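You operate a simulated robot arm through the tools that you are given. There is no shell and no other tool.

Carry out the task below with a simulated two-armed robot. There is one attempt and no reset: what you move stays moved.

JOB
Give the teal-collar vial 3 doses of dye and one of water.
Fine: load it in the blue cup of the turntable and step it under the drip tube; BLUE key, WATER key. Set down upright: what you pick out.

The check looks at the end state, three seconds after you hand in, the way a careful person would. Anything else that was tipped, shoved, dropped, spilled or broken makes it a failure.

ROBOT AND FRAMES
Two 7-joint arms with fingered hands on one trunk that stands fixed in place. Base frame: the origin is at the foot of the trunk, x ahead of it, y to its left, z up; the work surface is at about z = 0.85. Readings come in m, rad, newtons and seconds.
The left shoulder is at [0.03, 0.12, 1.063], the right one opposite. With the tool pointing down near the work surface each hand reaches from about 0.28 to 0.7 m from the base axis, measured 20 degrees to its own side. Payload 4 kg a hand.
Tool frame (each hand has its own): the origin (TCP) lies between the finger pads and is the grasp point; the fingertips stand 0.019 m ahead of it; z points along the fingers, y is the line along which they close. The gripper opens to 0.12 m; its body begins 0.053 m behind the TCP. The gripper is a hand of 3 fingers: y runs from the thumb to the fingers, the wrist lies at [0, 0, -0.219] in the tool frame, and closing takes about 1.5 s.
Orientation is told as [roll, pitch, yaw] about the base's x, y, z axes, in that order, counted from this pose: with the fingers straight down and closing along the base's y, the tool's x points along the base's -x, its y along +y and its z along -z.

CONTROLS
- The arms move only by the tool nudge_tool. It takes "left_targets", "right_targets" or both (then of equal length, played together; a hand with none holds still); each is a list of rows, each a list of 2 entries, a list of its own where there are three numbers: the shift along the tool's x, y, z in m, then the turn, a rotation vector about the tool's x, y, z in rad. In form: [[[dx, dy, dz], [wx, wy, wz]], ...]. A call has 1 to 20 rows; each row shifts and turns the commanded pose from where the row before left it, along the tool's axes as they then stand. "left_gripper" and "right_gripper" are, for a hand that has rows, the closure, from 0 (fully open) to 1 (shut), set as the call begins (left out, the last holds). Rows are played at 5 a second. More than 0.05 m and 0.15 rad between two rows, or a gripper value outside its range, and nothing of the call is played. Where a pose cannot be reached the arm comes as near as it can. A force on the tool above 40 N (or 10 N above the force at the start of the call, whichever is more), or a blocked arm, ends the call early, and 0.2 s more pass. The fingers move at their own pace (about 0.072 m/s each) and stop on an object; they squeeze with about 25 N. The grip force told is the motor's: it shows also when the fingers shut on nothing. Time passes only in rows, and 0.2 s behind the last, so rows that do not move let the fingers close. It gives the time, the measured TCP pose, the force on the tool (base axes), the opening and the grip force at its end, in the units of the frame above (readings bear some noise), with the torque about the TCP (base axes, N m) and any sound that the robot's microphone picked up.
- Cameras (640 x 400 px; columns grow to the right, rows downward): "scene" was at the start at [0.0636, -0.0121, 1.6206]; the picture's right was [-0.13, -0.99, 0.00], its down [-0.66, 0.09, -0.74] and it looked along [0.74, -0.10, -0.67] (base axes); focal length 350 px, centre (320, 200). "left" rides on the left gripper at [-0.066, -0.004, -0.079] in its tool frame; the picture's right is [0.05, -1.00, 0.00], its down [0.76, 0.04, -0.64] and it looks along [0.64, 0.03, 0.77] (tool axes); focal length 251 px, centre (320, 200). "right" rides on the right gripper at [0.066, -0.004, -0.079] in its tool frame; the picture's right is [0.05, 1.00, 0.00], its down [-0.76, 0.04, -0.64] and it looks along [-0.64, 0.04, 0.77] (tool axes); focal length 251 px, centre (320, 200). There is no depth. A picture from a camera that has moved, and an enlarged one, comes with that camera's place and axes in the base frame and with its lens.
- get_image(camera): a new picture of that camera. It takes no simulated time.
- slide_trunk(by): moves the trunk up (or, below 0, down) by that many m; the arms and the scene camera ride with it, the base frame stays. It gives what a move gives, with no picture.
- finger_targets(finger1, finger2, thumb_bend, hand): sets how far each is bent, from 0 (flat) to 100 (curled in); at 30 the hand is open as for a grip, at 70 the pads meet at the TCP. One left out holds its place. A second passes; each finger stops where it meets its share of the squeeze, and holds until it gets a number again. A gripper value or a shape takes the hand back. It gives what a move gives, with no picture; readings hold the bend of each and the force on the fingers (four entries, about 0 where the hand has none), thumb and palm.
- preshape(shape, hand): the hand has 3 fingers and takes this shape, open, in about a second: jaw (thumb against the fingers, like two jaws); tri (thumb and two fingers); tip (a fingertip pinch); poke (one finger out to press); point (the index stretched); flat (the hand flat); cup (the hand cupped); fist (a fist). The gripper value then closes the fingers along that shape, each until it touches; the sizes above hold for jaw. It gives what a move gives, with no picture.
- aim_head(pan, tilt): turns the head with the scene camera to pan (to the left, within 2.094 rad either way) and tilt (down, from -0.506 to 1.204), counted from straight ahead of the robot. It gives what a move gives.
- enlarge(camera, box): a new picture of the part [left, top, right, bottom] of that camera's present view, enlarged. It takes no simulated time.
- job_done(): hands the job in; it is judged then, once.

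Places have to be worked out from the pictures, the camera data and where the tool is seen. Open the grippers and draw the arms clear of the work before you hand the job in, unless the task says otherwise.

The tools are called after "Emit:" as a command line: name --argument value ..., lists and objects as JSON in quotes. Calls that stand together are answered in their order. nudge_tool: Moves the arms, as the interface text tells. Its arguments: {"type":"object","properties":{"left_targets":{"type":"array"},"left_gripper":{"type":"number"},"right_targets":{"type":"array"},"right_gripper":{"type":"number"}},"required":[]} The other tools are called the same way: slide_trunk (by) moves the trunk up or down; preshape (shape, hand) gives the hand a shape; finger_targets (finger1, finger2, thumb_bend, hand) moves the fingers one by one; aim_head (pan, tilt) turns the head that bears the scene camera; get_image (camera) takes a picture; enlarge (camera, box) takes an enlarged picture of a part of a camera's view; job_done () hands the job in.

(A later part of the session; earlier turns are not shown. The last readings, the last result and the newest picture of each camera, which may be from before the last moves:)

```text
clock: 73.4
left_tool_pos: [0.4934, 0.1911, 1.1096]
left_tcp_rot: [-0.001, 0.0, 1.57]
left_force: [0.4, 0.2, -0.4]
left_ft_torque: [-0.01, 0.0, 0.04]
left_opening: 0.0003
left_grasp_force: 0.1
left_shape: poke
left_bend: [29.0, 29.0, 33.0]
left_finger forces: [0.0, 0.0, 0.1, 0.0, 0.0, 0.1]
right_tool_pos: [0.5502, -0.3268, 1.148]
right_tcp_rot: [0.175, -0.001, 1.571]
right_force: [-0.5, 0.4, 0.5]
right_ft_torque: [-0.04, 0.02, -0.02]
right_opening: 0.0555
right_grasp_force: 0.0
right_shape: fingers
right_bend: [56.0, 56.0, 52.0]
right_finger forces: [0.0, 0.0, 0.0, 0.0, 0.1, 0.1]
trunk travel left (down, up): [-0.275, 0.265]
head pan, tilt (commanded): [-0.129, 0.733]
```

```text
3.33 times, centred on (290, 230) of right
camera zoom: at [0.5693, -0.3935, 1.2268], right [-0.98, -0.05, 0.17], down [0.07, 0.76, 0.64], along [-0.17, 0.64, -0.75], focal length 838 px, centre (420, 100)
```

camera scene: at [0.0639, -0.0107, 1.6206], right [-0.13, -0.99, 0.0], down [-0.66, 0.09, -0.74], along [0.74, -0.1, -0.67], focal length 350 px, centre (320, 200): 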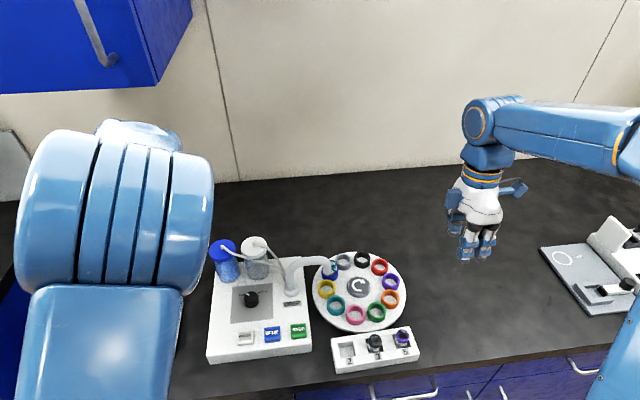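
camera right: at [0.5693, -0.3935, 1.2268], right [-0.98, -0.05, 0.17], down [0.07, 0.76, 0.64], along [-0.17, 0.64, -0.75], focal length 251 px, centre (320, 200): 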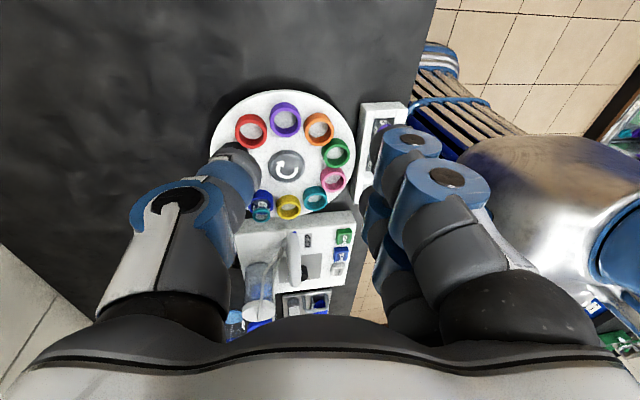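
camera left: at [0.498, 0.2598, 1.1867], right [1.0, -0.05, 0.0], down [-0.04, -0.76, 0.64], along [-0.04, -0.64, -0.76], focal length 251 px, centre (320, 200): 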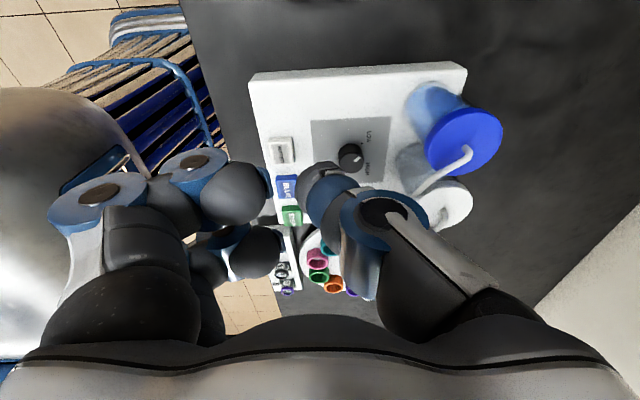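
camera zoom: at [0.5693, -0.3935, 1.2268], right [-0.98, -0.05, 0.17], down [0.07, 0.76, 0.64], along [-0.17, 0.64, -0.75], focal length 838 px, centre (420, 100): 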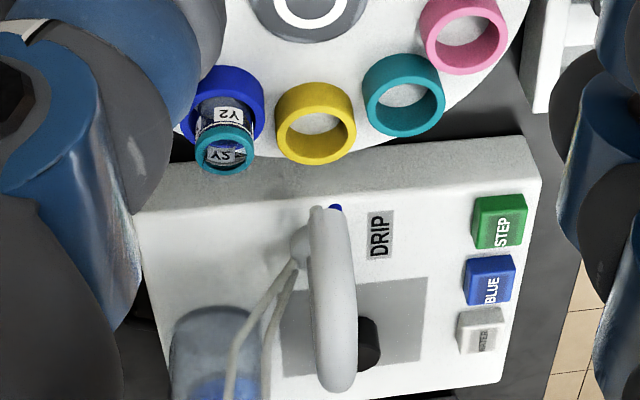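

Confirmed: the nozzle is at about (0.545, -0.092), directly over the yellow cup, and the blue cup is one place past it. The table only steps clockwise, so I need nine more steps; I return the left hand over STEP.

Emit:
nudge_tool --left_targets '[[[0.04, 0.01, 0.01], [0, 0, 0]], [[0.04, 0.01, 0.01], [0, 0, 0]], [[0.04, 0.01, 0.01], [0, 0, 0]], [[0.04, 0.01, 0.01], [0, 0, 0]], [[0.04, 0.01, 0.01], [0, 0, 0]], [[0, 0, 0.04], [0, 0, 0]], [[0, 0, 0.04], [0, 0, 0]], [[0, 0, 0.04], [0, 0, 0]], [[0, 0, 0], [0, 0, 0]]]'

Emit:
enlarge --camera "right" --box '[200, 80, 400, 300]'

Emit:
get_image --camera "left"

```text
clock: 75.4
left_tool_pos: [0.4416, -0.0099, 0.9402]
left_tcp_rot: [0.0, 0.001, 1.57]
left_force: [0.9, 0.1, 0.4]
left_ft_torque: [-0.01, -0.01, 0.04]
left_opening: 0.0
left_grasp_force: 0.2
left_shape: poke
left_bend: [29.0, 29.0, 33.0]
left_finger forces: [0.0, 0.1, 0.0, 0.1, 0.0, 0.0]
right_tool_pos: [0.5505, -0.3258, 1.1485]
right_tcp_rot: [0.176, -0.003, 1.571]
right_force: [-0.6, 1.1, -0.2]
right_ft_torque: [0.03, -0.02, 0.0]
right_opening: 0.0556
right_grasp_force: 0.0
right_shape: fingers
right_bend: [56.0, 56.0, 52.0]
right_finger forces: [0.0, 0.0, 0.0, 0.0, 0.0, 0.0]
trunk travel left (down, up): [-0.275, 0.265]
head pan, tilt (commanded): [-0.129, 0.733]
```

```text
1.82 times, centred on (300, 190) of right
camera zoom: at [0.5696, -0.3936, 1.2264], right [-0.98, -0.05, 0.17], down [0.07, 0.76, 0.64], along [-0.17, 0.64, -0.75], focal length 457 px, centre (356, 218)
```

zoom: 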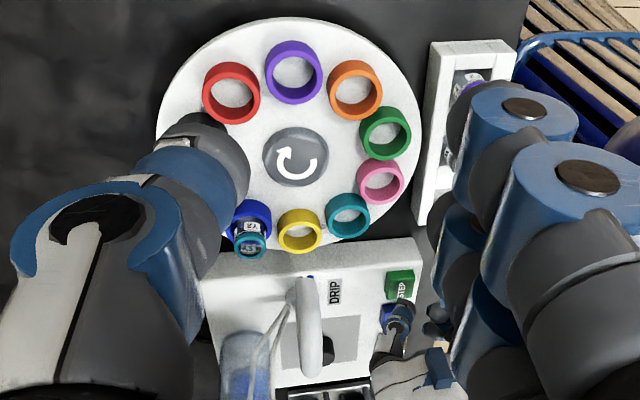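

```text
taken
camera left: at [0.4455, 0.0571, 1.0195], right [1.0, -0.05, 0.0], down [-0.04, -0.76, 0.64], along [-0.03, -0.64, -0.77], focal length 251 px, centre (320, 200)
```

left: 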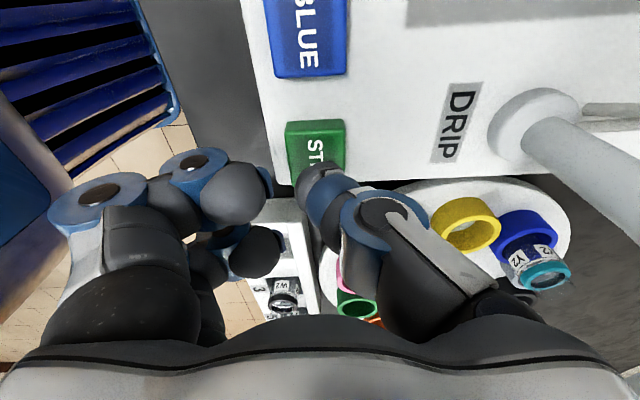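

From here the right camera shows turntable, nozzle and keys together. I press STEP twice (steps 1–2 of 9).

Emit:
nudge_tool --left_targets '[[[0, 0, 0.0075], [0, 0, 0]], [[0, 0, 0.005], [0, 0, 0]], [[0, 0, 0.0025], [0, 0, 0]], [[0, 0, 0], [0, 0, 0]], [[0, 0, -0.0075], [0, 0, 0]], [[0, 0, -0.0075], [0, 0, 0]], [[0, 0, 0], [0, 0, 0]], [[0, 0, 0], [0, 0, 0]], [[0, 0, 0], [0, 0, 0]], [[0, 0, 0], [0, 0, 0]], [[0, 0, 0.0075], [0, 0, 0]], [[0, 0, 0.005], [0, 0, 0]], [[0, 0, 0.0025], [0, 0, 0]], [[0, 0, 0], [0, 0, 0]], [[0, 0, -0.0075], [0, 0, 0]], [[0, 0, -0.0075], [0, 0, 0]], [[0, 0, 0], [0, 0, 0]], [[0, 0, 0], [0, 0, 0]], [[0, 0, 0], [0, 0, 0]], [[0, 0, 0], [0, 0, 0]]]'

Emit:
enlarge --camera "right" --box '[200, 80, 400, 300]'

```text
clock: 79.6
left_tool_pos: [0.4433, -0.0091, 0.9398]
left_tcp_rot: [0.002, -0.002, 1.571]
left_force: [-0.3, -0.6, 0.3]
left_ft_torque: [0.0, -0.01, -0.01]
left_opening: 0.0
left_grasp_force: 0.1
left_shape: poke
left_bend: [29.0, 29.0, 33.0]
left_finger forces: [0.1, 0.1, 0.0, 0.1, 0.1, 0.0]
right_tool_pos: [0.5519, -0.3261, 1.1484]
right_tcp_rot: [0.176, -0.001, 1.571]
right_force: [-0.6, -0.2, -0.4]
right_ft_torque: [-0.01, -0.01, 0.02]
right_opening: 0.0559
right_grasp_force: 0.1
right_shape: fingers
right_bend: [56.0, 56.0, 52.0]
right_finger forces: [0.0, 0.0, 0.0, 0.0, 0.0, 0.0]
trunk travel left (down, up): [-0.275, 0.265]
head pan, tilt (commanded): [-0.129, 0.733]
heard: click
```

```text
1.82 times, centred on (300, 190) of right
camera zoom: at [0.5702, -0.3935, 1.2261], right [-0.98, -0.05, 0.17], down [0.07, 0.76, 0.64], along [-0.17, 0.64, -0.75], focal length 457 px, centre (356, 218)
```

zoom: 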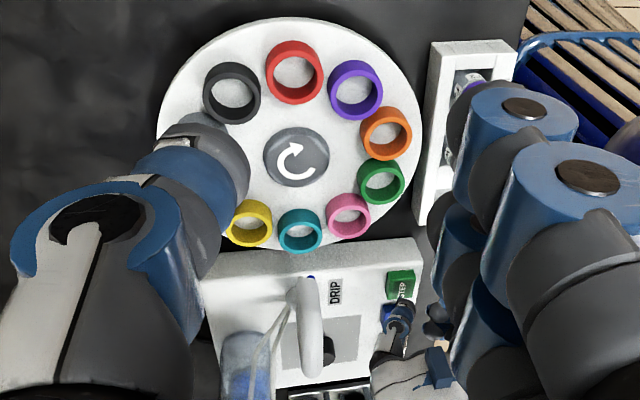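

Only one click registered in two strokes, so the stroke depth is marginal. I press 2 mm deeper from now on, one press per call, and check each.

Emit:
nudge_tool --left_targets '[[[0, 0, 0.009], [0, 0, 0]], [[0, 0, 0.005], [0, 0, 0]], [[0, 0, 0.003], [0, 0, 0]], [[0, 0, 0], [0, 0, 0]], [[0, 0, -0.0085], [0, 0, 0]], [[0, 0, -0.0085], [0, 0, 0]], [[0, 0, 0], [0, 0, 0]], [[0, 0, 0], [0, 0, 0]], [[0, 0, 0], [0, 0, 0]], [[0, 0, 0], [0, 0, 0]]]'

Emit:
enlarge --camera "right" --box '[200, 80, 400, 300]'

```text
clock: 81.8
left_tool_pos: [0.4416, -0.0091, 0.9391]
left_tcp_rot: [-0.001, 0.0, 1.568]
left_force: [-0.3, -1.1, 0.8]
left_ft_torque: [-0.01, 0.0, 0.0]
left_opening: 0.0
left_grasp_force: 0.1
left_shape: poke
left_bend: [29.0, 29.0, 33.0]
left_finger forces: [0.1, 0.0, 0.0, 0.0, 0.1, 0.0]
right_tool_pos: [0.5525, -0.3273, 1.1469]
right_tcp_rot: [0.177, -0.001, 1.572]
right_force: [1.2, -0.7, -0.8]
right_ft_torque: [0.03, 0.04, 0.01]
right_opening: 0.0557
right_grasp_force: 0.1
right_shape: fingers
right_bend: [56.0, 56.0, 52.0]
right_finger forces: [0.1, 0.0, 0.0, 0.0, 0.0, 0.0]
trunk travel left (down, up): [-0.275, 0.265]
head pan, tilt (commanded): [-0.129, 0.733]
heard: click
```

```text
1.82 times, centred on (300, 190) of right
camera zoom: at [0.5702, -0.3935, 1.2261], right [-0.98, -0.05, 0.17], down [0.07, 0.76, 0.64], along [-0.17, 0.64, -0.75], focal length 457 px, centre (356, 218)
```

zoom: 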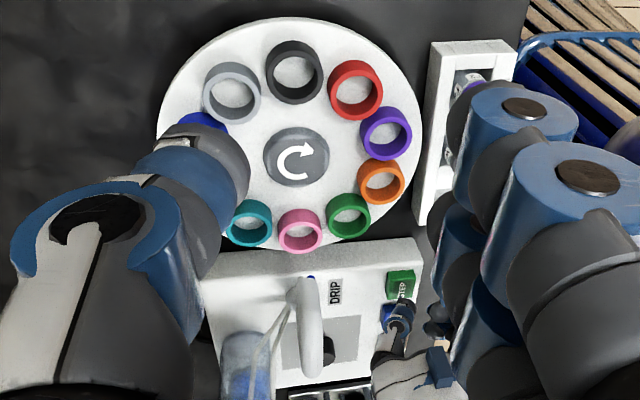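

Pink is now under the nozzle; seven more steps bring blue there. I press twice with the deeper stroke.

Emit:
nudge_tool --left_targets '[[[0, 0, 0.009], [0, 0, 0]], [[0, 0, 0.005], [0, 0, 0]], [[0, 0, 0.003], [0, 0, 0]], [[0, 0, 0], [0, 0, 0]], [[0, 0, -0.0085], [0, 0, 0]], [[0, 0, -0.0085], [0, 0, 0]], [[0, 0, 0], [0, 0, 0]], [[0, 0, 0], [0, 0, 0]], [[0, 0, 0], [0, 0, 0]], [[0, 0, 0], [0, 0, 0]], [[0, 0, 0.009], [0, 0, 0]], [[0, 0, 0.005], [0, 0, 0]], [[0, 0, 0.003], [0, 0, 0]], [[0, 0, 0], [0, 0, 0]], [[0, 0, -0.0085], [0, 0, 0]], [[0, 0, -0.0085], [0, 0, 0]], [[0, 0, 0], [0, 0, 0]], [[0, 0, 0], [0, 0, 0]], [[0, 0, 0], [0, 0, 0]], [[0, 0, 0], [0, 0, 0]]]'

Emit:
enlarge --camera "right" --box '[200, 80, 400, 300]'

```text
clock: 86.0
left_tool_pos: [0.4424, -0.0109, 0.9389]
left_tcp_rot: [-0.001, 0.0, 1.572]
left_force: [-0.5, 0.7, -0.6]
left_ft_torque: [0.0, 0.04, -0.02]
left_opening: 0.0002
left_grasp_force: 0.0
left_shape: poke
left_bend: [29.0, 29.0, 33.0]
left_finger forces: [0.0, 0.0, 0.0, 0.0, 0.0, 0.0]
right_tool_pos: [0.5502, -0.3268, 1.1479]
right_tcp_rot: [0.175, 0.002, 1.571]
right_force: [0.7, 0.2, -0.6]
right_ft_torque: [-0.01, -0.02, -0.04]
right_opening: 0.0557
right_grasp_force: 0.1
right_shape: fingers
right_bend: [56.0, 56.0, 52.0]
right_finger forces: [0.0, 0.0, 0.0, 0.0, 0.1, 0.1]
trunk travel left (down, up): [-0.275, 0.265]
head pan, tilt (commanded): [-0.129, 0.733]
heard: click, click
```

```text
1.82 times, centred on (300, 190) of right
camera zoom: at [0.5702, -0.3935, 1.2261], right [-0.98, -0.05, 0.17], down [0.07, 0.76, 0.64], along [-0.17, 0.64, -0.75], focal length 457 px, centre (356, 218)
```

zoom: 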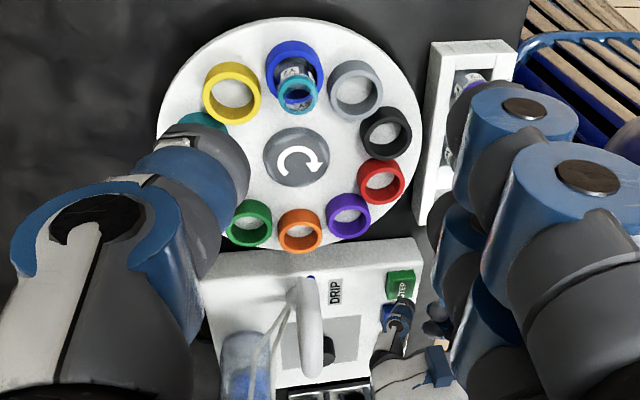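

Two clicks, two steps: orange is at the nozzle and the vial is upright. Five remain, and I press twice more.

Emit:
nudge_tool --left_targets '[[[0, 0, 0.009], [0, 0, 0]], [[0, 0, 0.005], [0, 0, 0]], [[0, 0, 0.003], [0, 0, 0]], [[0, 0, 0], [0, 0, 0]], [[0, 0, -0.0085], [0, 0, 0]], [[0, 0, -0.0085], [0, 0, 0]], [[0, 0, 0], [0, 0, 0]], [[0, 0, 0], [0, 0, 0]], [[0, 0, 0], [0, 0, 0]], [[0, 0, 0], [0, 0, 0]], [[0, 0, 0.009], [0, 0, 0]], [[0, 0, 0.005], [0, 0, 0]], [[0, 0, 0.003], [0, 0, 0]], [[0, 0, 0], [0, 0, 0]], [[0, 0, -0.0085], [0, 0, 0]], [[0, 0, -0.0085], [0, 0, 0]], [[0, 0, 0], [0, 0, 0]], [[0, 0, 0], [0, 0, 0]], [[0, 0, 0], [0, 0, 0]], [[0, 0, 0], [0, 0, 0]]]'

Emit:
enlarge --camera "right" --box '[200, 80, 400, 300]'

```text
clock: 90.2
left_tool_pos: [0.4433, -0.0094, 0.939]
left_tcp_rot: [0.0, 0.001, 1.57]
left_force: [0.3, -0.1, 0.0]
left_ft_torque: [0.02, 0.0, 0.0]
left_opening: 0.0
left_grasp_force: 0.0
left_shape: poke
left_bend: [29.0, 29.0, 33.0]
left_finger forces: [0.1, 0.0, 0.1, 0.0, 0.1, 0.0]
right_tool_pos: [0.5506, -0.3262, 1.1474]
right_tcp_rot: [0.177, -0.001, 1.571]
right_force: [-0.2, -0.6, -0.6]
right_ft_torque: [0.04, 0.0, 0.01]
right_opening: 0.056
right_grasp_force: 0.2
right_shape: fingers
right_bend: [56.0, 56.0, 52.0]
right_finger forces: [0.0, 0.1, 0.0, 0.0, 0.0, 0.1]
trunk travel left (down, up): [-0.275, 0.265]
head pan, tilt (commanded): [-0.129, 0.733]
heard: click, click
```

```text
1.82 times, centred on (300, 190) of right
camera zoom: at [0.5702, -0.3935, 1.2261], right [-0.98, -0.05, 0.17], down [0.07, 0.76, 0.64], along [-0.17, 0.64, -0.75], focal length 457 px, centre (356, 218)
```

zoom: 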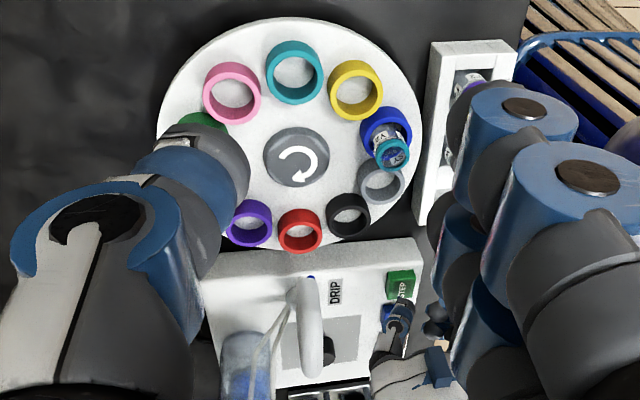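

Red is at the nozzle place, so three more steps (black, grey, blue). I press twice, then check before the last.

Emit:
nudge_tool --left_targets '[[[0, 0, 0.009], [0, 0, 0]], [[0, 0, 0.005], [0, 0, 0]], [[0, 0, 0.003], [0, 0, 0]], [[0, 0, 0], [0, 0, 0]], [[0, 0, -0.0085], [0, 0, 0]], [[0, 0, -0.0085], [0, 0, 0]], [[0, 0, 0], [0, 0, 0]], [[0, 0, 0], [0, 0, 0]], [[0, 0, 0], [0, 0, 0]], [[0, 0, 0], [0, 0, 0]], [[0, 0, 0.009], [0, 0, 0]], [[0, 0, 0.005], [0, 0, 0]], [[0, 0, 0.003], [0, 0, 0]], [[0, 0, 0], [0, 0, 0]], [[0, 0, -0.0085], [0, 0, 0]], [[0, 0, -0.0085], [0, 0, 0]], [[0, 0, 0], [0, 0, 0]], [[0, 0, 0], [0, 0, 0]], [[0, 0, 0], [0, 0, 0]], [[0, 0, 0], [0, 0, 0]]]'

Emit:
enlarge --camera "right" --box '[200, 80, 400, 300]'

```text
clock: 94.4
left_tool_pos: [0.4432, -0.0098, 0.9407]
left_tcp_rot: [-0.001, 0.0, 1.57]
left_force: [-0.7, -0.1, 0.0]
left_ft_torque: [-0.02, -0.01, -0.01]
left_opening: 0.0
left_grasp_force: 0.1
left_shape: poke
left_bend: [29.0, 29.0, 33.0]
left_finger forces: [0.0, 0.0, 0.1, 0.0, 0.0, 0.1]
right_tool_pos: [0.5505, -0.3266, 1.1476]
right_tcp_rot: [0.178, 0.0, 1.57]
right_force: [-0.4, 0.2, 0.0]
right_ft_torque: [-0.03, -0.02, 0.0]
right_opening: 0.0556
right_grasp_force: 0.1
right_shape: fingers
right_bend: [56.0, 56.0, 52.0]
right_finger forces: [0.0, 0.1, 0.0, 0.1, 0.0, 0.0]
trunk travel left (down, up): [-0.275, 0.265]
head pan, tilt (commanded): [-0.129, 0.733]
heard: click, click
```

```text
1.82 times, centred on (300, 190) of right
camera zoom: at [0.5702, -0.3935, 1.2261], right [-0.98, -0.05, 0.17], down [0.07, 0.76, 0.64], along [-0.17, 0.64, -0.75], focal length 457 px, centre (356, 218)
```

zoom: 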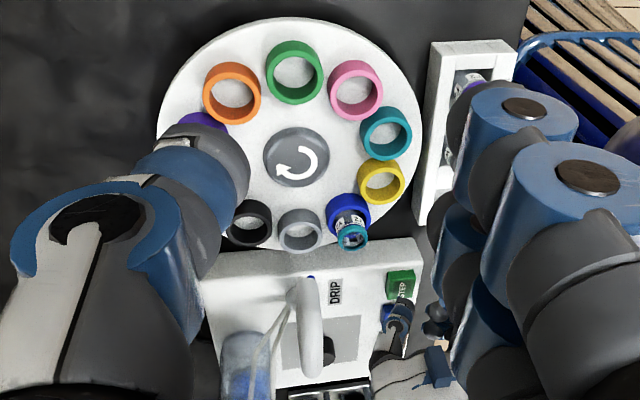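

Grey is at the nozzle and the vial comes next. One more STEP press.

Emit:
nudge_tool --left_targets '[[[0, 0, 0.009], [0, 0, 0]], [[0, 0, 0.005], [0, 0, 0]], [[0, 0, 0.003], [0, 0, 0]], [[0, 0, 0], [0, 0, 0]], [[0, 0, -0.0085], [0, 0, 0]], [[0, 0, -0.0085], [0, 0, 0]], [[0, 0, 0], [0, 0, 0]], [[0, 0, 0], [0, 0, 0]], [[0, 0, 0], [0, 0, 0]], [[0, 0, 0], [0, 0, 0]]]'

Emit:
enlarge --camera "right" --box '[215, 170, 365, 290]'

Emit:
get_image --camera "left"

```text
clock: 96.6
left_tool_pos: [0.4408, -0.0092, 0.9398]
left_tcp_rot: [-0.001, 0.0, 1.572]
left_force: [-0.7, 0.1, -0.4]
left_ft_torque: [0.01, 0.03, 0.02]
left_opening: 0.0
left_grasp_force: 0.1
left_shape: poke
left_bend: [29.0, 29.0, 33.0]
left_finger forces: [0.0, 0.0, 0.1, 0.1, 0.0, 0.0]
right_tool_pos: [0.5518, -0.3272, 1.1474]
right_tcp_rot: [0.176, 0.0, 1.57]
right_force: [0.9, -0.8, 0.0]
right_ft_torque: [0.0, 0.0, -0.02]
right_opening: 0.0555
right_grasp_force: 0.0
right_shape: fingers
right_bend: [56.0, 56.0, 52.0]
right_finger forces: [0.1, 0.1, 0.1, 0.0, 0.0, 0.0]
trunk travel left (down, up): [-0.275, 0.265]
head pan, tilt (commanded): [-0.129, 0.733]
heard: click
```

```text
3.33 times, centred on (290, 230) of right
camera zoom: at [0.5702, -0.3935, 1.2261], right [-0.98, -0.05, 0.17], down [0.07, 0.76, 0.64], along [-0.17, 0.64, -0.75], focal length 838 px, centre (420, 100)
```

zoom: 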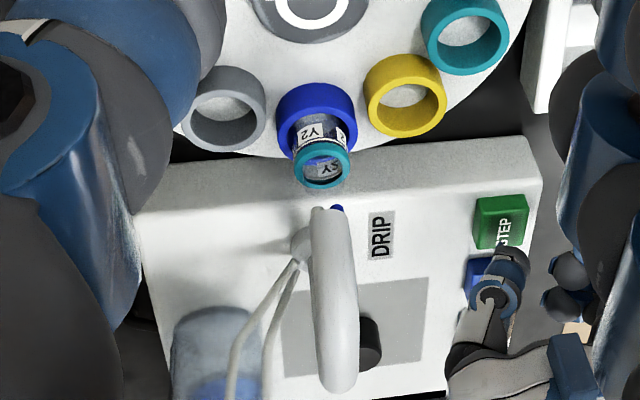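

```text
taken
camera left: at [0.4449, 0.0571, 1.0177], right [1.0, -0.05, 0.0], down [-0.04, -0.76, 0.64], along [-0.03, -0.64, -0.77], focal length 251 px, centre (320, 200)
```

left: 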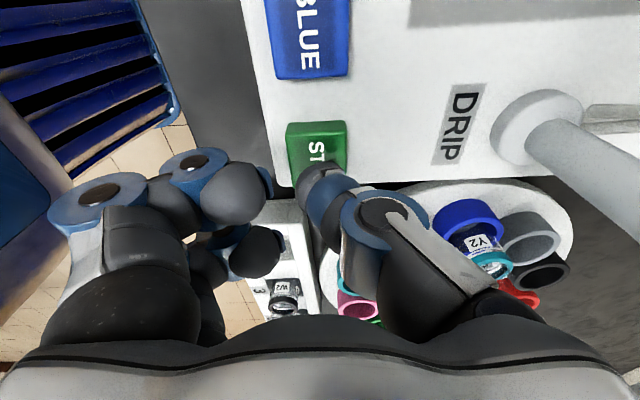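

The collar's upward projection lands on the nozzle in this view, so the vial is now under the drip. I move the left hand 57.5 mm in +y to the BLUE key, going up first.

Emit:
nudge_tool --left_targets '[[[0, 0, -0.02], [0, 0, 0]], [[-0.03, 0, 0], [0, 0, 0]], [[-0.0275, 0, 0], [0, 0, 0]], [[0, 0, 0.01], [0, 0, 0]], [[0, 0, 0.01], [0, 0, 0]], [[0, 0, 0], [0, 0, 0]]]'

Emit:
enlarge --camera "left" --box '[200, 40, 420, 260]'

Emit:
enlarge --camera "right" --box '[215, 170, 365, 290]'

```text
clock: 98.0
left_tool_pos: [0.4424, 0.0466, 0.9399]
left_tcp_rot: [0.0, 0.001, 1.571]
left_force: [-0.5, 0.1, -0.1]
left_ft_torque: [-0.02, -0.01, -0.02]
left_opening: 0.0001
left_grasp_force: 0.0
left_shape: poke
left_bend: [29.0, 29.0, 33.0]
left_finger forces: [0.0, 0.0, 0.0, 0.0, 0.0, 0.1]
right_tool_pos: [0.55, -0.3273, 1.1473]
right_tcp_rot: [0.177, -0.002, 1.571]
right_force: [0.2, -1.1, -0.7]
right_ft_torque: [-0.04, -0.02, 0.03]
right_opening: 0.0559
right_grasp_force: 0.2
right_shape: fingers
right_bend: [56.0, 56.0, 52.0]
right_finger forces: [0.1, 0.0, 0.0, 0.0, 0.0, 0.0]
trunk travel left (down, up): [-0.275, 0.265]
head pan, tilt (commanded): [-0.129, 0.733]
```

```text
1.82 times, centred on (310, 150) of left
camera zoom: at [0.4458, 0.1147, 1.0182], right [1.0, -0.05, 0.0], down [-0.04, -0.76, 0.64], along [-0.03, -0.64, -0.77], focal length 457 px, centre (338, 291)
```

zoom: 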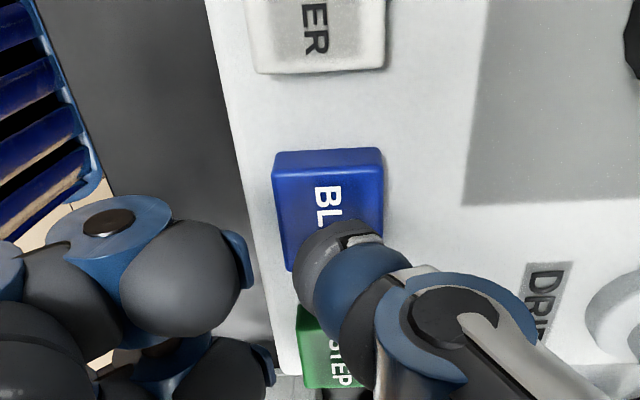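

```text
3.33 times, centred on (290, 230) of right
camera zoom: at [0.5701, -0.3937, 1.2261], right [-0.98, -0.05, 0.17], down [0.07, 0.76, 0.64], along [-0.17, 0.64, -0.75], focal length 838 px, centre (420, 100)
```

zoom: 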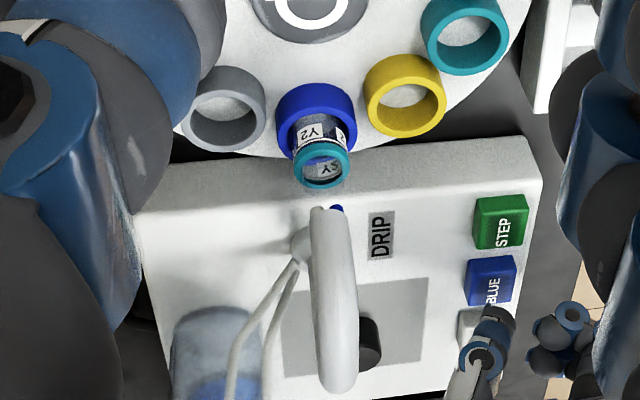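

The tip sits over BLUE just as it did over STEP. I press BLUE once with the same stroke and watch.

Emit:
nudge_tool --left_targets '[[[0, 0, 0.009], [0, 0, 0]], [[0, 0, 0.005], [0, 0, 0]], [[0, 0, 0.003], [0, 0, 0]], [[0, 0, 0], [0, 0, 0]], [[0, 0, -0.0085], [0, 0, 0]], [[0, 0, -0.0085], [0, 0, 0]], [[0, 0, 0], [0, 0, 0]]]'

Emit:
enlarge --camera "right" --box '[215, 170, 365, 290]'

Emit:
enlarge --camera "right" --box '[280, 185, 330, 240]'

```text
clock: 99.6
left_tool_pos: [0.4417, 0.0471, 0.9392]
left_tcp_rot: [0.0, 0.001, 1.571]
left_force: [0.3, 0.0, -0.6]
left_ft_torque: [-0.02, 0.05, 0.0]
left_opening: 0.0003
left_grasp_force: 0.0
left_shape: poke
left_bend: [29.0, 29.0, 33.0]
left_finger forces: [0.1, 0.0, 0.0, 0.0, 0.0, 0.1]
right_tool_pos: [0.5499, -0.3275, 1.1488]
right_tcp_rot: [0.177, 0.001, 1.571]
right_force: [0.8, -0.2, -0.8]
right_ft_torque: [0.02, 0.01, 0.02]
right_opening: 0.0558
right_grasp_force: 0.0
right_shape: fingers
right_bend: [56.0, 56.0, 52.0]
right_finger forces: [0.1, 0.0, 0.1, 0.0, 0.0, 0.0]
trunk travel left (down, up): [-0.275, 0.265]
head pan, tilt (commanded): [-0.129, 0.733]
heard: click
```

```text
3.33 times, centred on (290, 230) of right
camera zoom: at [0.5705, -0.3935, 1.226], right [-0.98, -0.05, 0.17], down [0.07, 0.76, 0.64], along [-0.17, 0.64, -0.75], focal length 838 px, centre (420, 100)
```

zoom: 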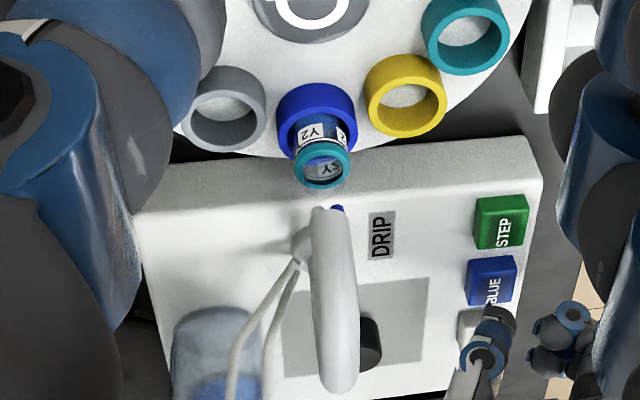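

```text
7.27 times, centred on (305, 212) of right
camera zoom: at [0.5705, -0.3935, 1.226], right [-0.98, -0.05, 0.17], down [0.07, 0.76, 0.64], along [-0.17, 0.64, -0.75], focal length 1829 px, centre (429, 109)
```

zoom: 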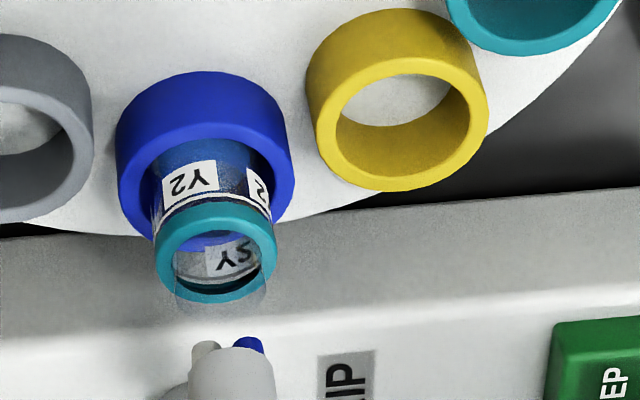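

A click, and the vial's body turned blue: the first dose went in with nothing beside it. I wait a second, then press BLUE the second time.

Emit:
nudge_tool --left_targets '[[[0, 0, 0], [0, 0, 0]], [[0, 0, 0], [0, 0, 0]], [[0, 0, 0], [0, 0, 0]], [[0, 0, 0], [0, 0, 0]], [[0, 0, 0], [0, 0, 0]], [[0, 0, 0.009], [0, 0, 0]], [[0, 0, 0.005], [0, 0, 0]], [[0, 0, 0.003], [0, 0, 0]], [[0, 0, 0], [0, 0, 0]], [[0, 0, -0.0085], [0, 0, 0]], [[0, 0, -0.0085], [0, 0, 0]], [[0, 0, 0], [0, 0, 0]], [[0, 0, 0], [0, 0, 0]], [[0, 0, 0], [0, 0, 0]], [[0, 0, 0], [0, 0, 0]], [[0, 0, 0], [0, 0, 0]]]'

Emit:
enlarge --camera "right" --box '[280, 185, 330, 240]'

Emit:
enlarge --camera "left" --box '[380, 180, 640, 360]'

```text
clock: 103.0
left_tool_pos: [0.4412, 0.0481, 0.94]
left_tcp_rot: [0.0, 0.001, 1.572]
left_force: [0.0, 0.3, 0.4]
left_ft_torque: [0.0, -0.01, -0.06]
left_opening: 0.0
left_grasp_force: 0.0
left_shape: poke
left_bend: [29.0, 29.0, 33.0]
left_finger forces: [0.0, 0.1, 0.0, 0.1, 0.0, 0.0]
right_tool_pos: [0.5503, -0.3262, 1.1478]
right_tcp_rot: [0.177, -0.001, 1.57]
right_force: [-0.9, -0.5, -0.2]
right_ft_torque: [0.0, 0.02, 0.01]
right_opening: 0.0558
right_grasp_force: 0.1
right_shape: fingers
right_bend: [56.0, 56.0, 52.0]
right_finger forces: [0.1, 0.0, 0.1, 0.0, 0.1, 0.0]
trunk travel left (down, up): [-0.275, 0.265]
head pan, tilt (commanded): [-0.129, 0.733]
heard: click
```

```text
7.27 times, centred on (305, 212) of right
camera zoom: at [0.5703, -0.3935, 1.2261], right [-0.98, -0.05, 0.17], down [0.07, 0.76, 0.64], along [-0.17, 0.64, -0.75], focal length 1829 px, centre (429, 109)
```

zoom: 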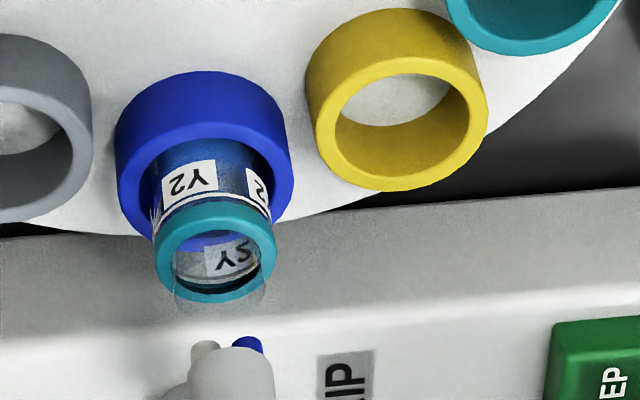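

```text
2.22 times, centred on (510, 270) of left
camera zoom: at [0.4447, 0.1149, 1.0183], right [1.0, -0.05, 0.0], down [-0.04, -0.76, 0.64], along [-0.03, -0.64, -0.77], focal length 559 px, centre (-102, 44)
```

zoom: 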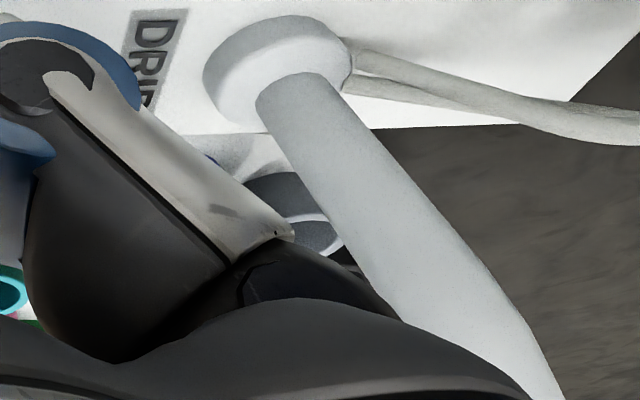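

Second click heard and the blue level rose. I press BLUE the third time.

Emit:
nudge_tool --left_targets '[[[0, 0, 0], [0, 0, 0]], [[0, 0, 0], [0, 0, 0]], [[0, 0, 0.009], [0, 0, 0]], [[0, 0, 0.005], [0, 0, 0]], [[0, 0, 0.003], [0, 0, 0]], [[0, 0, 0], [0, 0, 0]], [[0, 0, -0.0085], [0, 0, 0]], [[0, 0, -0.0085], [0, 0, 0]], [[0, 0, 0], [0, 0, 0]], [[0, 0, 0], [0, 0, 0]], [[0, 0, 0], [0, 0, 0]], [[0, 0, 0], [0, 0, 0]], [[0, 0, 0], [0, 0, 0]]]'

Emit:
enlarge --camera "right" --box '[280, 185, 330, 240]'

```text
clock: 105.8
left_tool_pos: [0.4419, 0.0481, 0.9407]
left_tcp_rot: [-0.001, -0.001, 1.572]
left_force: [0.9, 0.5, 0.7]
left_ft_torque: [0.01, -0.05, 0.01]
left_opening: 0.0
left_grasp_force: 0.1
left_shape: poke
left_bend: [29.0, 29.0, 33.0]
left_finger forces: [0.1, 0.0, 0.0, 0.0, 0.0, 0.0]
right_tool_pos: [0.5502, -0.326, 1.1477]
right_tcp_rot: [0.176, -0.002, 1.571]
right_force: [-0.6, 0.3, 0.0]
right_ft_torque: [0.0, -0.05, -0.01]
right_opening: 0.0558
right_grasp_force: 0.1
right_shape: fingers
right_bend: [56.0, 56.0, 52.0]
right_finger forces: [0.1, 0.0, 0.0, 0.0, 0.0, 0.0]
trunk travel left (down, up): [-0.275, 0.265]
head pan, tilt (commanded): [-0.129, 0.733]
heard: click
```

```text
7.27 times, centred on (305, 212) of right
camera zoom: at [0.5703, -0.3935, 1.2261], right [-0.98, -0.05, 0.17], down [0.07, 0.76, 0.64], along [-0.17, 0.64, -0.75], focal length 1829 px, centre (429, 109)
```

zoom: 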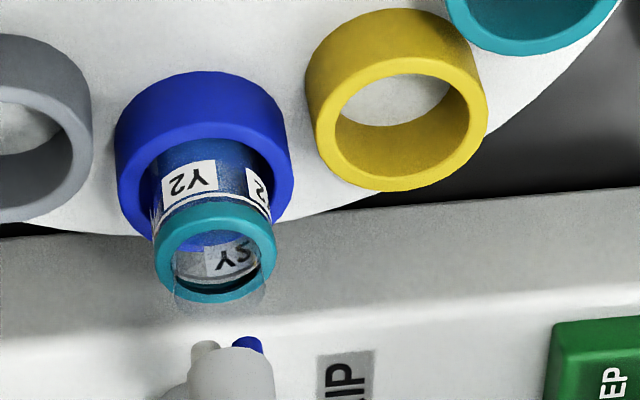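

Third dye dose clicked. I move to the WATER key, another 57.5 mm in +y, and check the alignment.

Emit:
nudge_tool --left_targets '[[[0, 0, -0.02], [0, 0, 0]], [[-0.03, 0, 0], [0, 0, 0]], [[-0.0275, 0, 0], [0, 0, 0]], [[0, 0, 0.01], [0, 0, 0]], [[0, 0, 0.01], [0, 0, 0]], [[0, 0, 0], [0, 0, 0]]]'

Emit:
enlarge --camera "left" --box '[200, 40, 420, 260]'

Emit:
enlarge --camera "right" --box '[215, 170, 365, 290]'

Emit:
enlarge --camera "scene" --box '[200, 230, 420, 370]'

```text
clock: 107.2
left_tool_pos: [0.4407, 0.1049, 0.939]
left_tcp_rot: [0.001, 0.0, 1.571]
left_force: [-0.3, -0.8, 0.6]
left_ft_torque: [0.0, 0.01, 0.0]
left_opening: 0.0001
left_grasp_force: 0.0
left_shape: poke
left_bend: [29.0, 29.0, 33.0]
left_finger forces: [0.0, 0.0, 0.0, 0.0, 0.0, 0.0]
right_tool_pos: [0.5513, -0.328, 1.1478]
right_tcp_rot: [0.174, -0.001, 1.571]
right_force: [0.0, 0.4, -0.3]
right_ft_torque: [0.01, 0.0, 0.05]
right_opening: 0.0559
right_grasp_force: 0.1
right_shape: fingers
right_bend: [56.0, 56.0, 52.0]
right_finger forces: [0.0, 0.0, 0.0, 0.0, 0.0, 0.0]
trunk travel left (down, up): [-0.275, 0.265]
head pan, tilt (commanded): [-0.129, 0.733]
```

```text
1.82 times, centred on (310, 150) of left
camera zoom: at [0.4452, 0.1715, 1.0173], right [1.0, -0.05, 0.0], down [-0.04, -0.76, 0.64], along [-0.03, -0.64, -0.77], focal length 457 px, centre (338, 291)
```

zoom: 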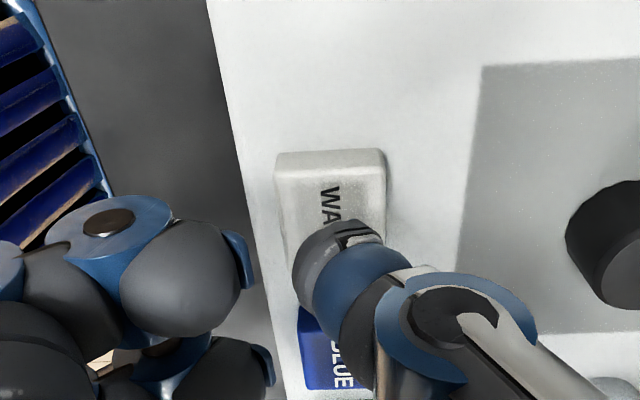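

```text
3.33 times, centred on (290, 230) of right
camera zoom: at [0.5701, -0.3937, 1.2261], right [-0.98, -0.05, 0.17], down [0.07, 0.76, 0.64], along [-0.17, 0.64, -0.75], focal length 838 px, centre (420, 100)
```

zoom: 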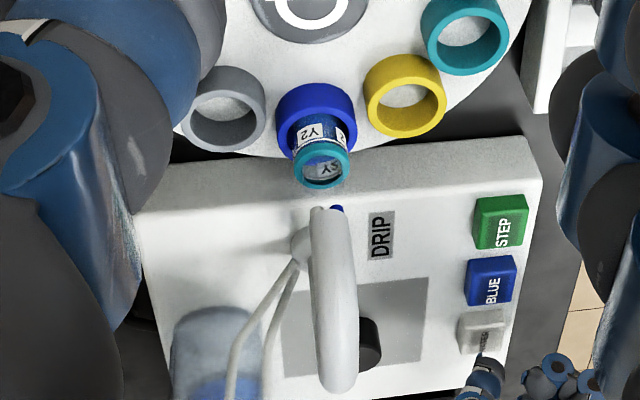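

```text
2.86 times, centred on (310, 300) of scene
camera zoom: at [0.0634, -0.0124, 1.6206], right [-0.13, -0.99, 0.0], down [-0.66, 0.09, -0.74], along [0.74, -0.1, -0.67], focal length 999 px, centre (349, -86)
```

zoom: 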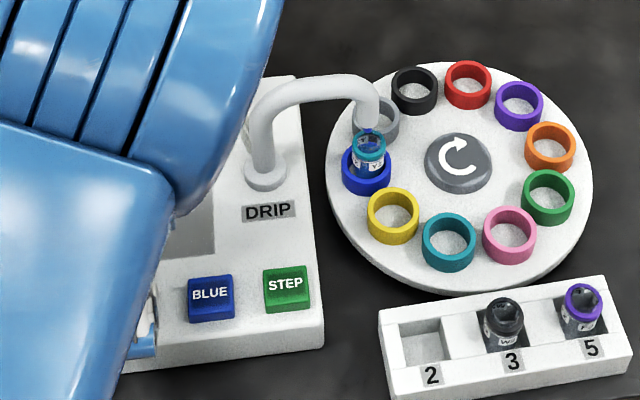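

The tip is over WATER, and the scene view shows the blue-filled vial under the nozzle. I press WATER once.

Emit:
nudge_tool --left_targets '[[[0, 0, 0.009], [0, 0, 0]], [[0, 0, 0.005], [0, 0, 0]], [[0, 0, 0.003], [0, 0, 0]], [[0, 0, 0], [0, 0, 0]], [[0, 0, -0.0085], [0, 0, 0]], [[0, 0, -0.0085], [0, 0, 0]], [[0, 0, 0], [0, 0, 0]], [[0, 0, 0], [0, 0, 0]], [[0, 0, 0], [0, 0, 0]], [[0, 0, 0], [0, 0, 0]], [[0, 0, 0], [0, 0, 0]]]'

Emit:
enlarge --camera "right" --box '[280, 185, 330, 240]'

Emit:
enlarge --camera "scene" --box '[300, 240, 360, 300]'

```text
clock: 109.6
left_tool_pos: [0.4412, 0.1044, 0.9395]
left_tcp_rot: [0.0, 0.0, 1.57]
left_force: [-0.8, 0.4, 0.5]
left_ft_torque: [-0.04, 0.03, 0.02]
left_opening: 0.0
left_grasp_force: 0.1
left_shape: poke
left_bend: [29.0, 29.0, 33.0]
left_finger forces: [0.0, 0.0, 0.0, 0.0, 0.0, 0.0]
right_tool_pos: [0.5527, -0.3267, 1.149]
right_tcp_rot: [0.175, 0.0, 1.571]
right_force: [-0.2, 0.0, 0.0]
right_ft_torque: [0.0, 0.02, 0.0]
right_opening: 0.0558
right_grasp_force: 0.0
right_shape: fingers
right_bend: [56.0, 56.0, 52.0]
right_finger forces: [0.1, 0.1, 0.1, 0.1, 0.0, 0.0]
trunk travel left (down, up): [-0.275, 0.265]
head pan, tilt (commanded): [-0.129, 0.733]
heard: click
```

```text
7.27 times, centred on (305, 212) of right
camera zoom: at [0.5703, -0.3935, 1.226], right [-0.98, -0.05, 0.17], down [0.07, 0.76, 0.64], along [-0.17, 0.64, -0.75], focal length 1829 px, centre (429, 109)
```

zoom: 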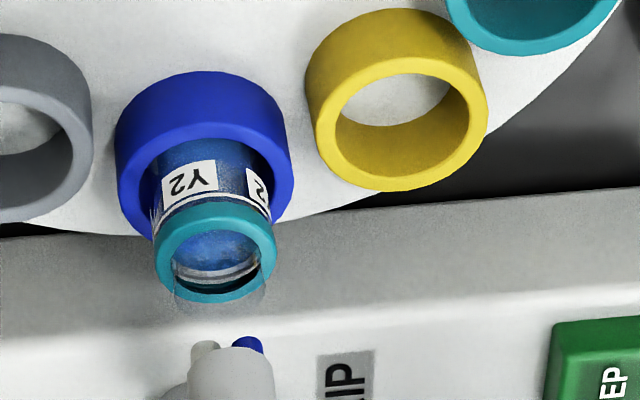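

```text
6.67 times, centred on (330, 270) of scene
camera zoom: at [0.0637, -0.0122, 1.6206], right [-0.13, -0.99, 0.0], down [-0.66, 0.09, -0.74], along [0.74, -0.1, -0.67], focal length 2330 px, centre (253, -267)
```

zoom: 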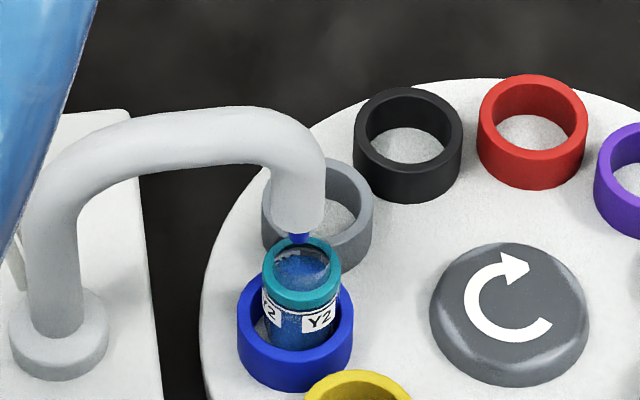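

WATER clicked once and the liquid surface rose; nozzle and vial are clean, with nothing spilled. I draw the left hand up and away from the keys.

Emit:
nudge_tool --left_targets '[[[0, 0, -0.04], [0, 0, 0]], [[0, 0, -0.04], [0, 0, 0]], [[0, 0, -0.04], [0, 0, 0]], [[0, 0, -0.04], [0, 0, 0]], [[-0.04, -0.02, -0.015], [0, 0, 0]], [[-0.04, -0.02, -0.015], [0, 0, 0]], [[-0.04, -0.02, -0.015], [0, 0, 0]]]'

Emit:
nudge_tool --left_targets '[[[0, 0, 0], [0, 0, 0.1428]], [[0, 0, 0], [0, 0, 0.1428]], [[0, 0, 0], [0, 0, 0.1428]], [[0, 0, 0], [0, 0, 0.1428]], [[0, 0, 0], [0, 0, 0.1428]], [[0, 0, 0], [0, 0, 0.1428]], [[0, 0, 0], [0, 0, 0.1428]], [[0, 0, 0], [0, 0, 0.1428]], [[0, 0, 0], [0, 0, 0.1428]], [[0, 0, 0], [0, 0, 0.1428]], [[0, 0, 0], [0, 0, 0.1428]]]'

Emit:
get_image --camera "scene"

Emit:
enlarge --camera "scene" --box '[200, 230, 430, 380]'

```text
clock: 111.2
left_tool_pos: [0.5026, 0.2276, 1.1449]
left_tcp_rot: [0.002, 0.001, 1.57]
left_force: [0.3, 0.7, 0.5]
left_ft_torque: [0.0, 0.0, -0.01]
left_opening: 0.0
left_grasp_force: 0.0
left_shape: poke
left_bend: [29.0, 29.0, 33.0]
left_finger forces: [0.1, 0.1, 0.0, 0.0, 0.0, 0.0]
right_tool_pos: [0.551, -0.3255, 1.1486]
right_tcp_rot: [0.176, 0.0, 1.57]
right_force: [0.0, 0.2, 0.3]
right_ft_torque: [-0.02, 0.0, 0.01]
right_opening: 0.0558
right_grasp_force: 0.0
right_shape: fingers
right_bend: [56.0, 56.0, 52.0]
right_finger forces: [0.0, 0.1, 0.0, 0.0, 0.1, 0.0]
trunk travel left (down, up): [-0.275, 0.265]
head pan, tilt (commanded): [-0.129, 0.733]
```

```text
clock: 113.6
left_tool_pos: [0.5022, 0.225, 1.1456]
left_tcp_rot: [0.0, 0.0, -0.002]
left_force: [-0.1, 0.8, 0.1]
left_ft_torque: [-0.02, -0.02, 0.03]
left_opening: 0.0
left_grasp_force: 0.1
left_shape: poke
left_bend: [29.0, 29.0, 33.0]
left_finger forces: [0.0, 0.0, 0.1, 0.1, 0.0, 0.1]
right_tool_pos: [0.5508, -0.326, 1.1478]
right_tcp_rot: [0.176, -0.001, 1.571]
right_force: [-0.3, 0.1, 0.3]
right_ft_torque: [0.03, 0.06, 0.02]
right_opening: 0.056
right_grasp_force: 0.1
right_shape: fingers
right_bend: [56.0, 56.0, 52.0]
right_finger forces: [0.1, 0.0, 0.0, 0.0, 0.0, 0.0]
trunk travel left (down, up): [-0.275, 0.265]
head pan, tilt (commanded): [-0.129, 0.733]
```

```text
taken
camera scene: at [0.0636, -0.012, 1.6206], right [-0.13, -0.99, 0.0], down [-0.66, 0.09, -0.74], along [0.74, -0.1, -0.67], focal length 350 px, centre (320, 200)
```

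scene: 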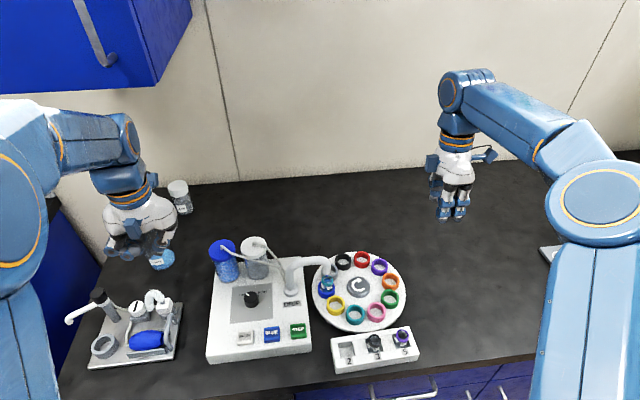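

```text
2.67 times, centred on (315, 305) of scene
camera zoom: at [0.0636, -0.012, 1.6206], right [-0.13, -0.99, 0.0], down [-0.66, 0.09, -0.74], along [0.74, -0.1, -0.67], focal length 932 px, centre (333, -80)
```

zoom: 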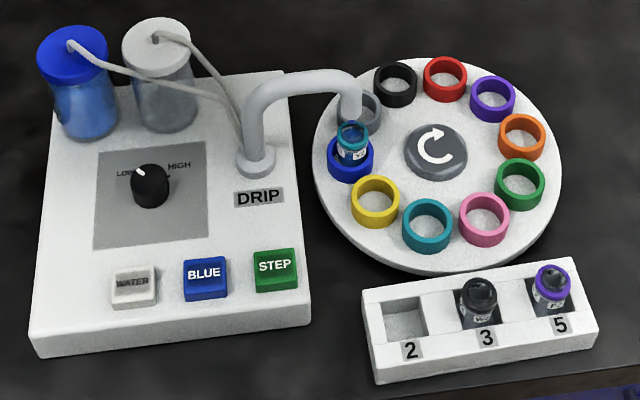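

Everything stands in order: the blue-filled vial upright in the blue cup, the knob unchanged, the rack and the other vials upright. I raise both arms a little and open both hands.

Emit:
nudge_tool --left_targets '[[[0, 0, -0.025], [0, 0, 0]], [[0, 0, -0.025], [0, 0, 0]], [[0, 0, 0], [0, 0, 0]]]' --right_targets '[[[0.03, 0.005, -0.025], [0, 0, 0]], [[0.0, 0.005, -0.025], [0, 0, 0]], [[0, 0, 0], [0, 0, 0]]]'

Emit:
preshape --shape "jaw" --hand "left"

Emit:
preshape --shape "jaw" --hand "right"

Emit:
get_image --camera "scene"

Emit:
enlarge --camera "scene" --box '[300, 240, 430, 380]'

Emit:
get_image --camera "right"

```text
clock: 114.4
left_tool_pos: [0.5015, 0.2243, 1.1956]
left_tcp_rot: [0.0, -0.001, 0.002]
left_force: [0.2, -0.5, 0.3]
left_ft_torque: [0.0, 0.04, 0.02]
left_opening: 0.0
left_grasp_force: 0.1
left_shape: poke
left_bend: [29.0, 29.0, 33.0]
left_finger forces: [0.0, 0.0, 0.1, 0.0, 0.0, 0.1]
right_tool_pos: [0.5479, -0.3559, 1.1971]
right_tcp_rot: [0.175, 0.0, 1.57]
right_force: [0.5, -0.8, -0.4]
right_ft_torque: [0.02, 0.04, 0.01]
right_opening: 0.0557
right_grasp_force: 0.1
right_shape: fingers
right_bend: [56.0, 56.0, 52.0]
right_finger forces: [0.1, 0.0, 0.1, 0.0, 0.0, 0.0]
right hand out of reach, approached as far as the arm can: row 2
trunk travel left (down, up): [-0.275, 0.265]
head pan, tilt (commanded): [-0.129, 0.733]
```

```text
clock: 115.3
left_tool_pos: [0.5017, 0.226, 1.1954]
left_tcp_rot: [0.002, -0.001, 0.002]
left_force: [-0.1, 0.1, -1.4]
left_ft_torque: [0.0, 0.04, 0.01]
left_opening: 0.1201
left_grasp_force: 0.2
left_shape: jaw
left_bend: [30.0, 30.0, 30.0]
left_finger forces: [0.0, 0.0, 0.0, 0.1, 0.0, 0.0]
right_tool_pos: [0.5476, -0.3547, 1.1981]
right_tcp_rot: [0.173, -0.001, 1.567]
right_force: [0.0, 0.9, 0.5]
right_ft_torque: [0.01, 0.04, 0.02]
right_opening: 0.0558
right_grasp_force: 0.2
right_shape: fingers
right_bend: [56.0, 56.0, 52.0]
right_finger forces: [0.0, 0.1, 0.1, 0.0, 0.1, 0.1]
trunk travel left (down, up): [-0.275, 0.265]
head pan, tilt (commanded): [-0.129, 0.733]
```

```text
clock: 116.2
left_tool_pos: [0.5014, 0.2256, 1.1956]
left_tcp_rot: [0.001, 0.0, 0.0]
left_force: [0.8, 0.7, 0.1]
left_ft_torque: [-0.05, -0.01, 0.02]
left_opening: 0.1196
left_grasp_force: 0.0
left_shape: jaw
left_bend: [30.0, 30.0, 30.0]
left_finger forces: [0.0, 0.0, 0.0, 0.1, 0.0, 0.1]
right_tool_pos: [0.5487, -0.356, 1.1975]
right_tcp_rot: [0.175, 0.0, 1.568]
right_force: [-0.8, 0.3, -1.2]
right_ft_torque: [0.0, -0.04, 0.04]
right_opening: 0.1201
right_grasp_force: 0.1
right_shape: jaw
right_bend: [30.0, 30.0, 30.0]
right_finger forces: [0.0, 0.0, 0.1, 0.0, 0.0, 0.1]
trunk travel left (down, up): [-0.275, 0.265]
head pan, tilt (commanded): [-0.129, 0.733]
```

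```text
taken
camera scene: at [0.0636, -0.0122, 1.6206], right [-0.13, -0.99, 0.0], down [-0.66, 0.09, -0.74], along [0.74, -0.1, -0.67], focal length 350 px, centre (320, 200)
```

scene: 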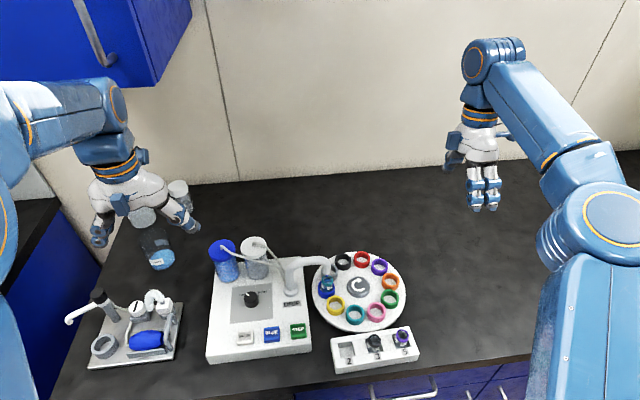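

```text
2.86 times, centred on (365, 310) of scene
camera zoom: at [0.0636, -0.0122, 1.6206], right [-0.13, -0.99, 0.0], down [-0.66, 0.09, -0.74], along [0.74, -0.1, -0.67], focal length 999 px, centre (191, -114)
```

zoom: 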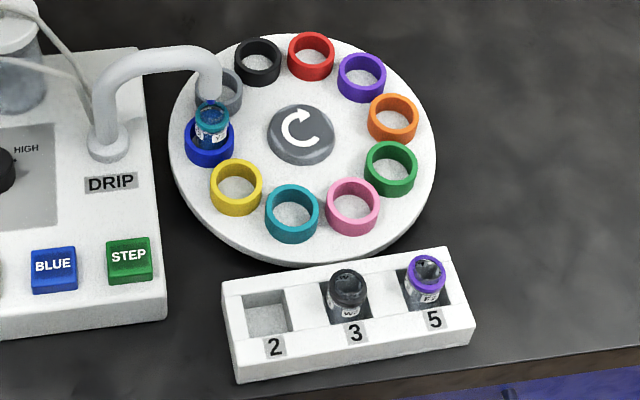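

```text
taken
camera right: at [0.5671, -0.4215, 1.2756], right [-0.98, -0.05, 0.17], down [0.07, 0.76, 0.64], along [-0.17, 0.64, -0.75], focal length 251 px, centre (320, 200)
```

right: 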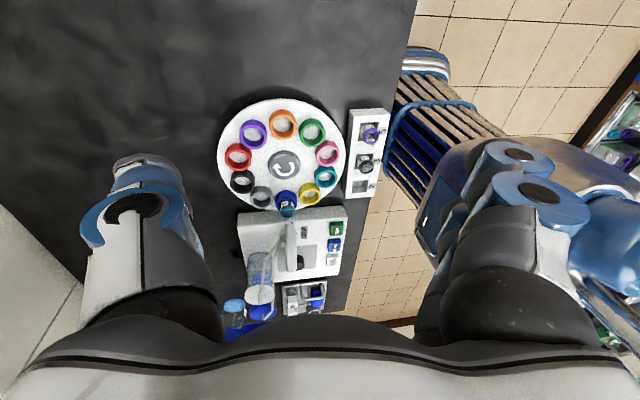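

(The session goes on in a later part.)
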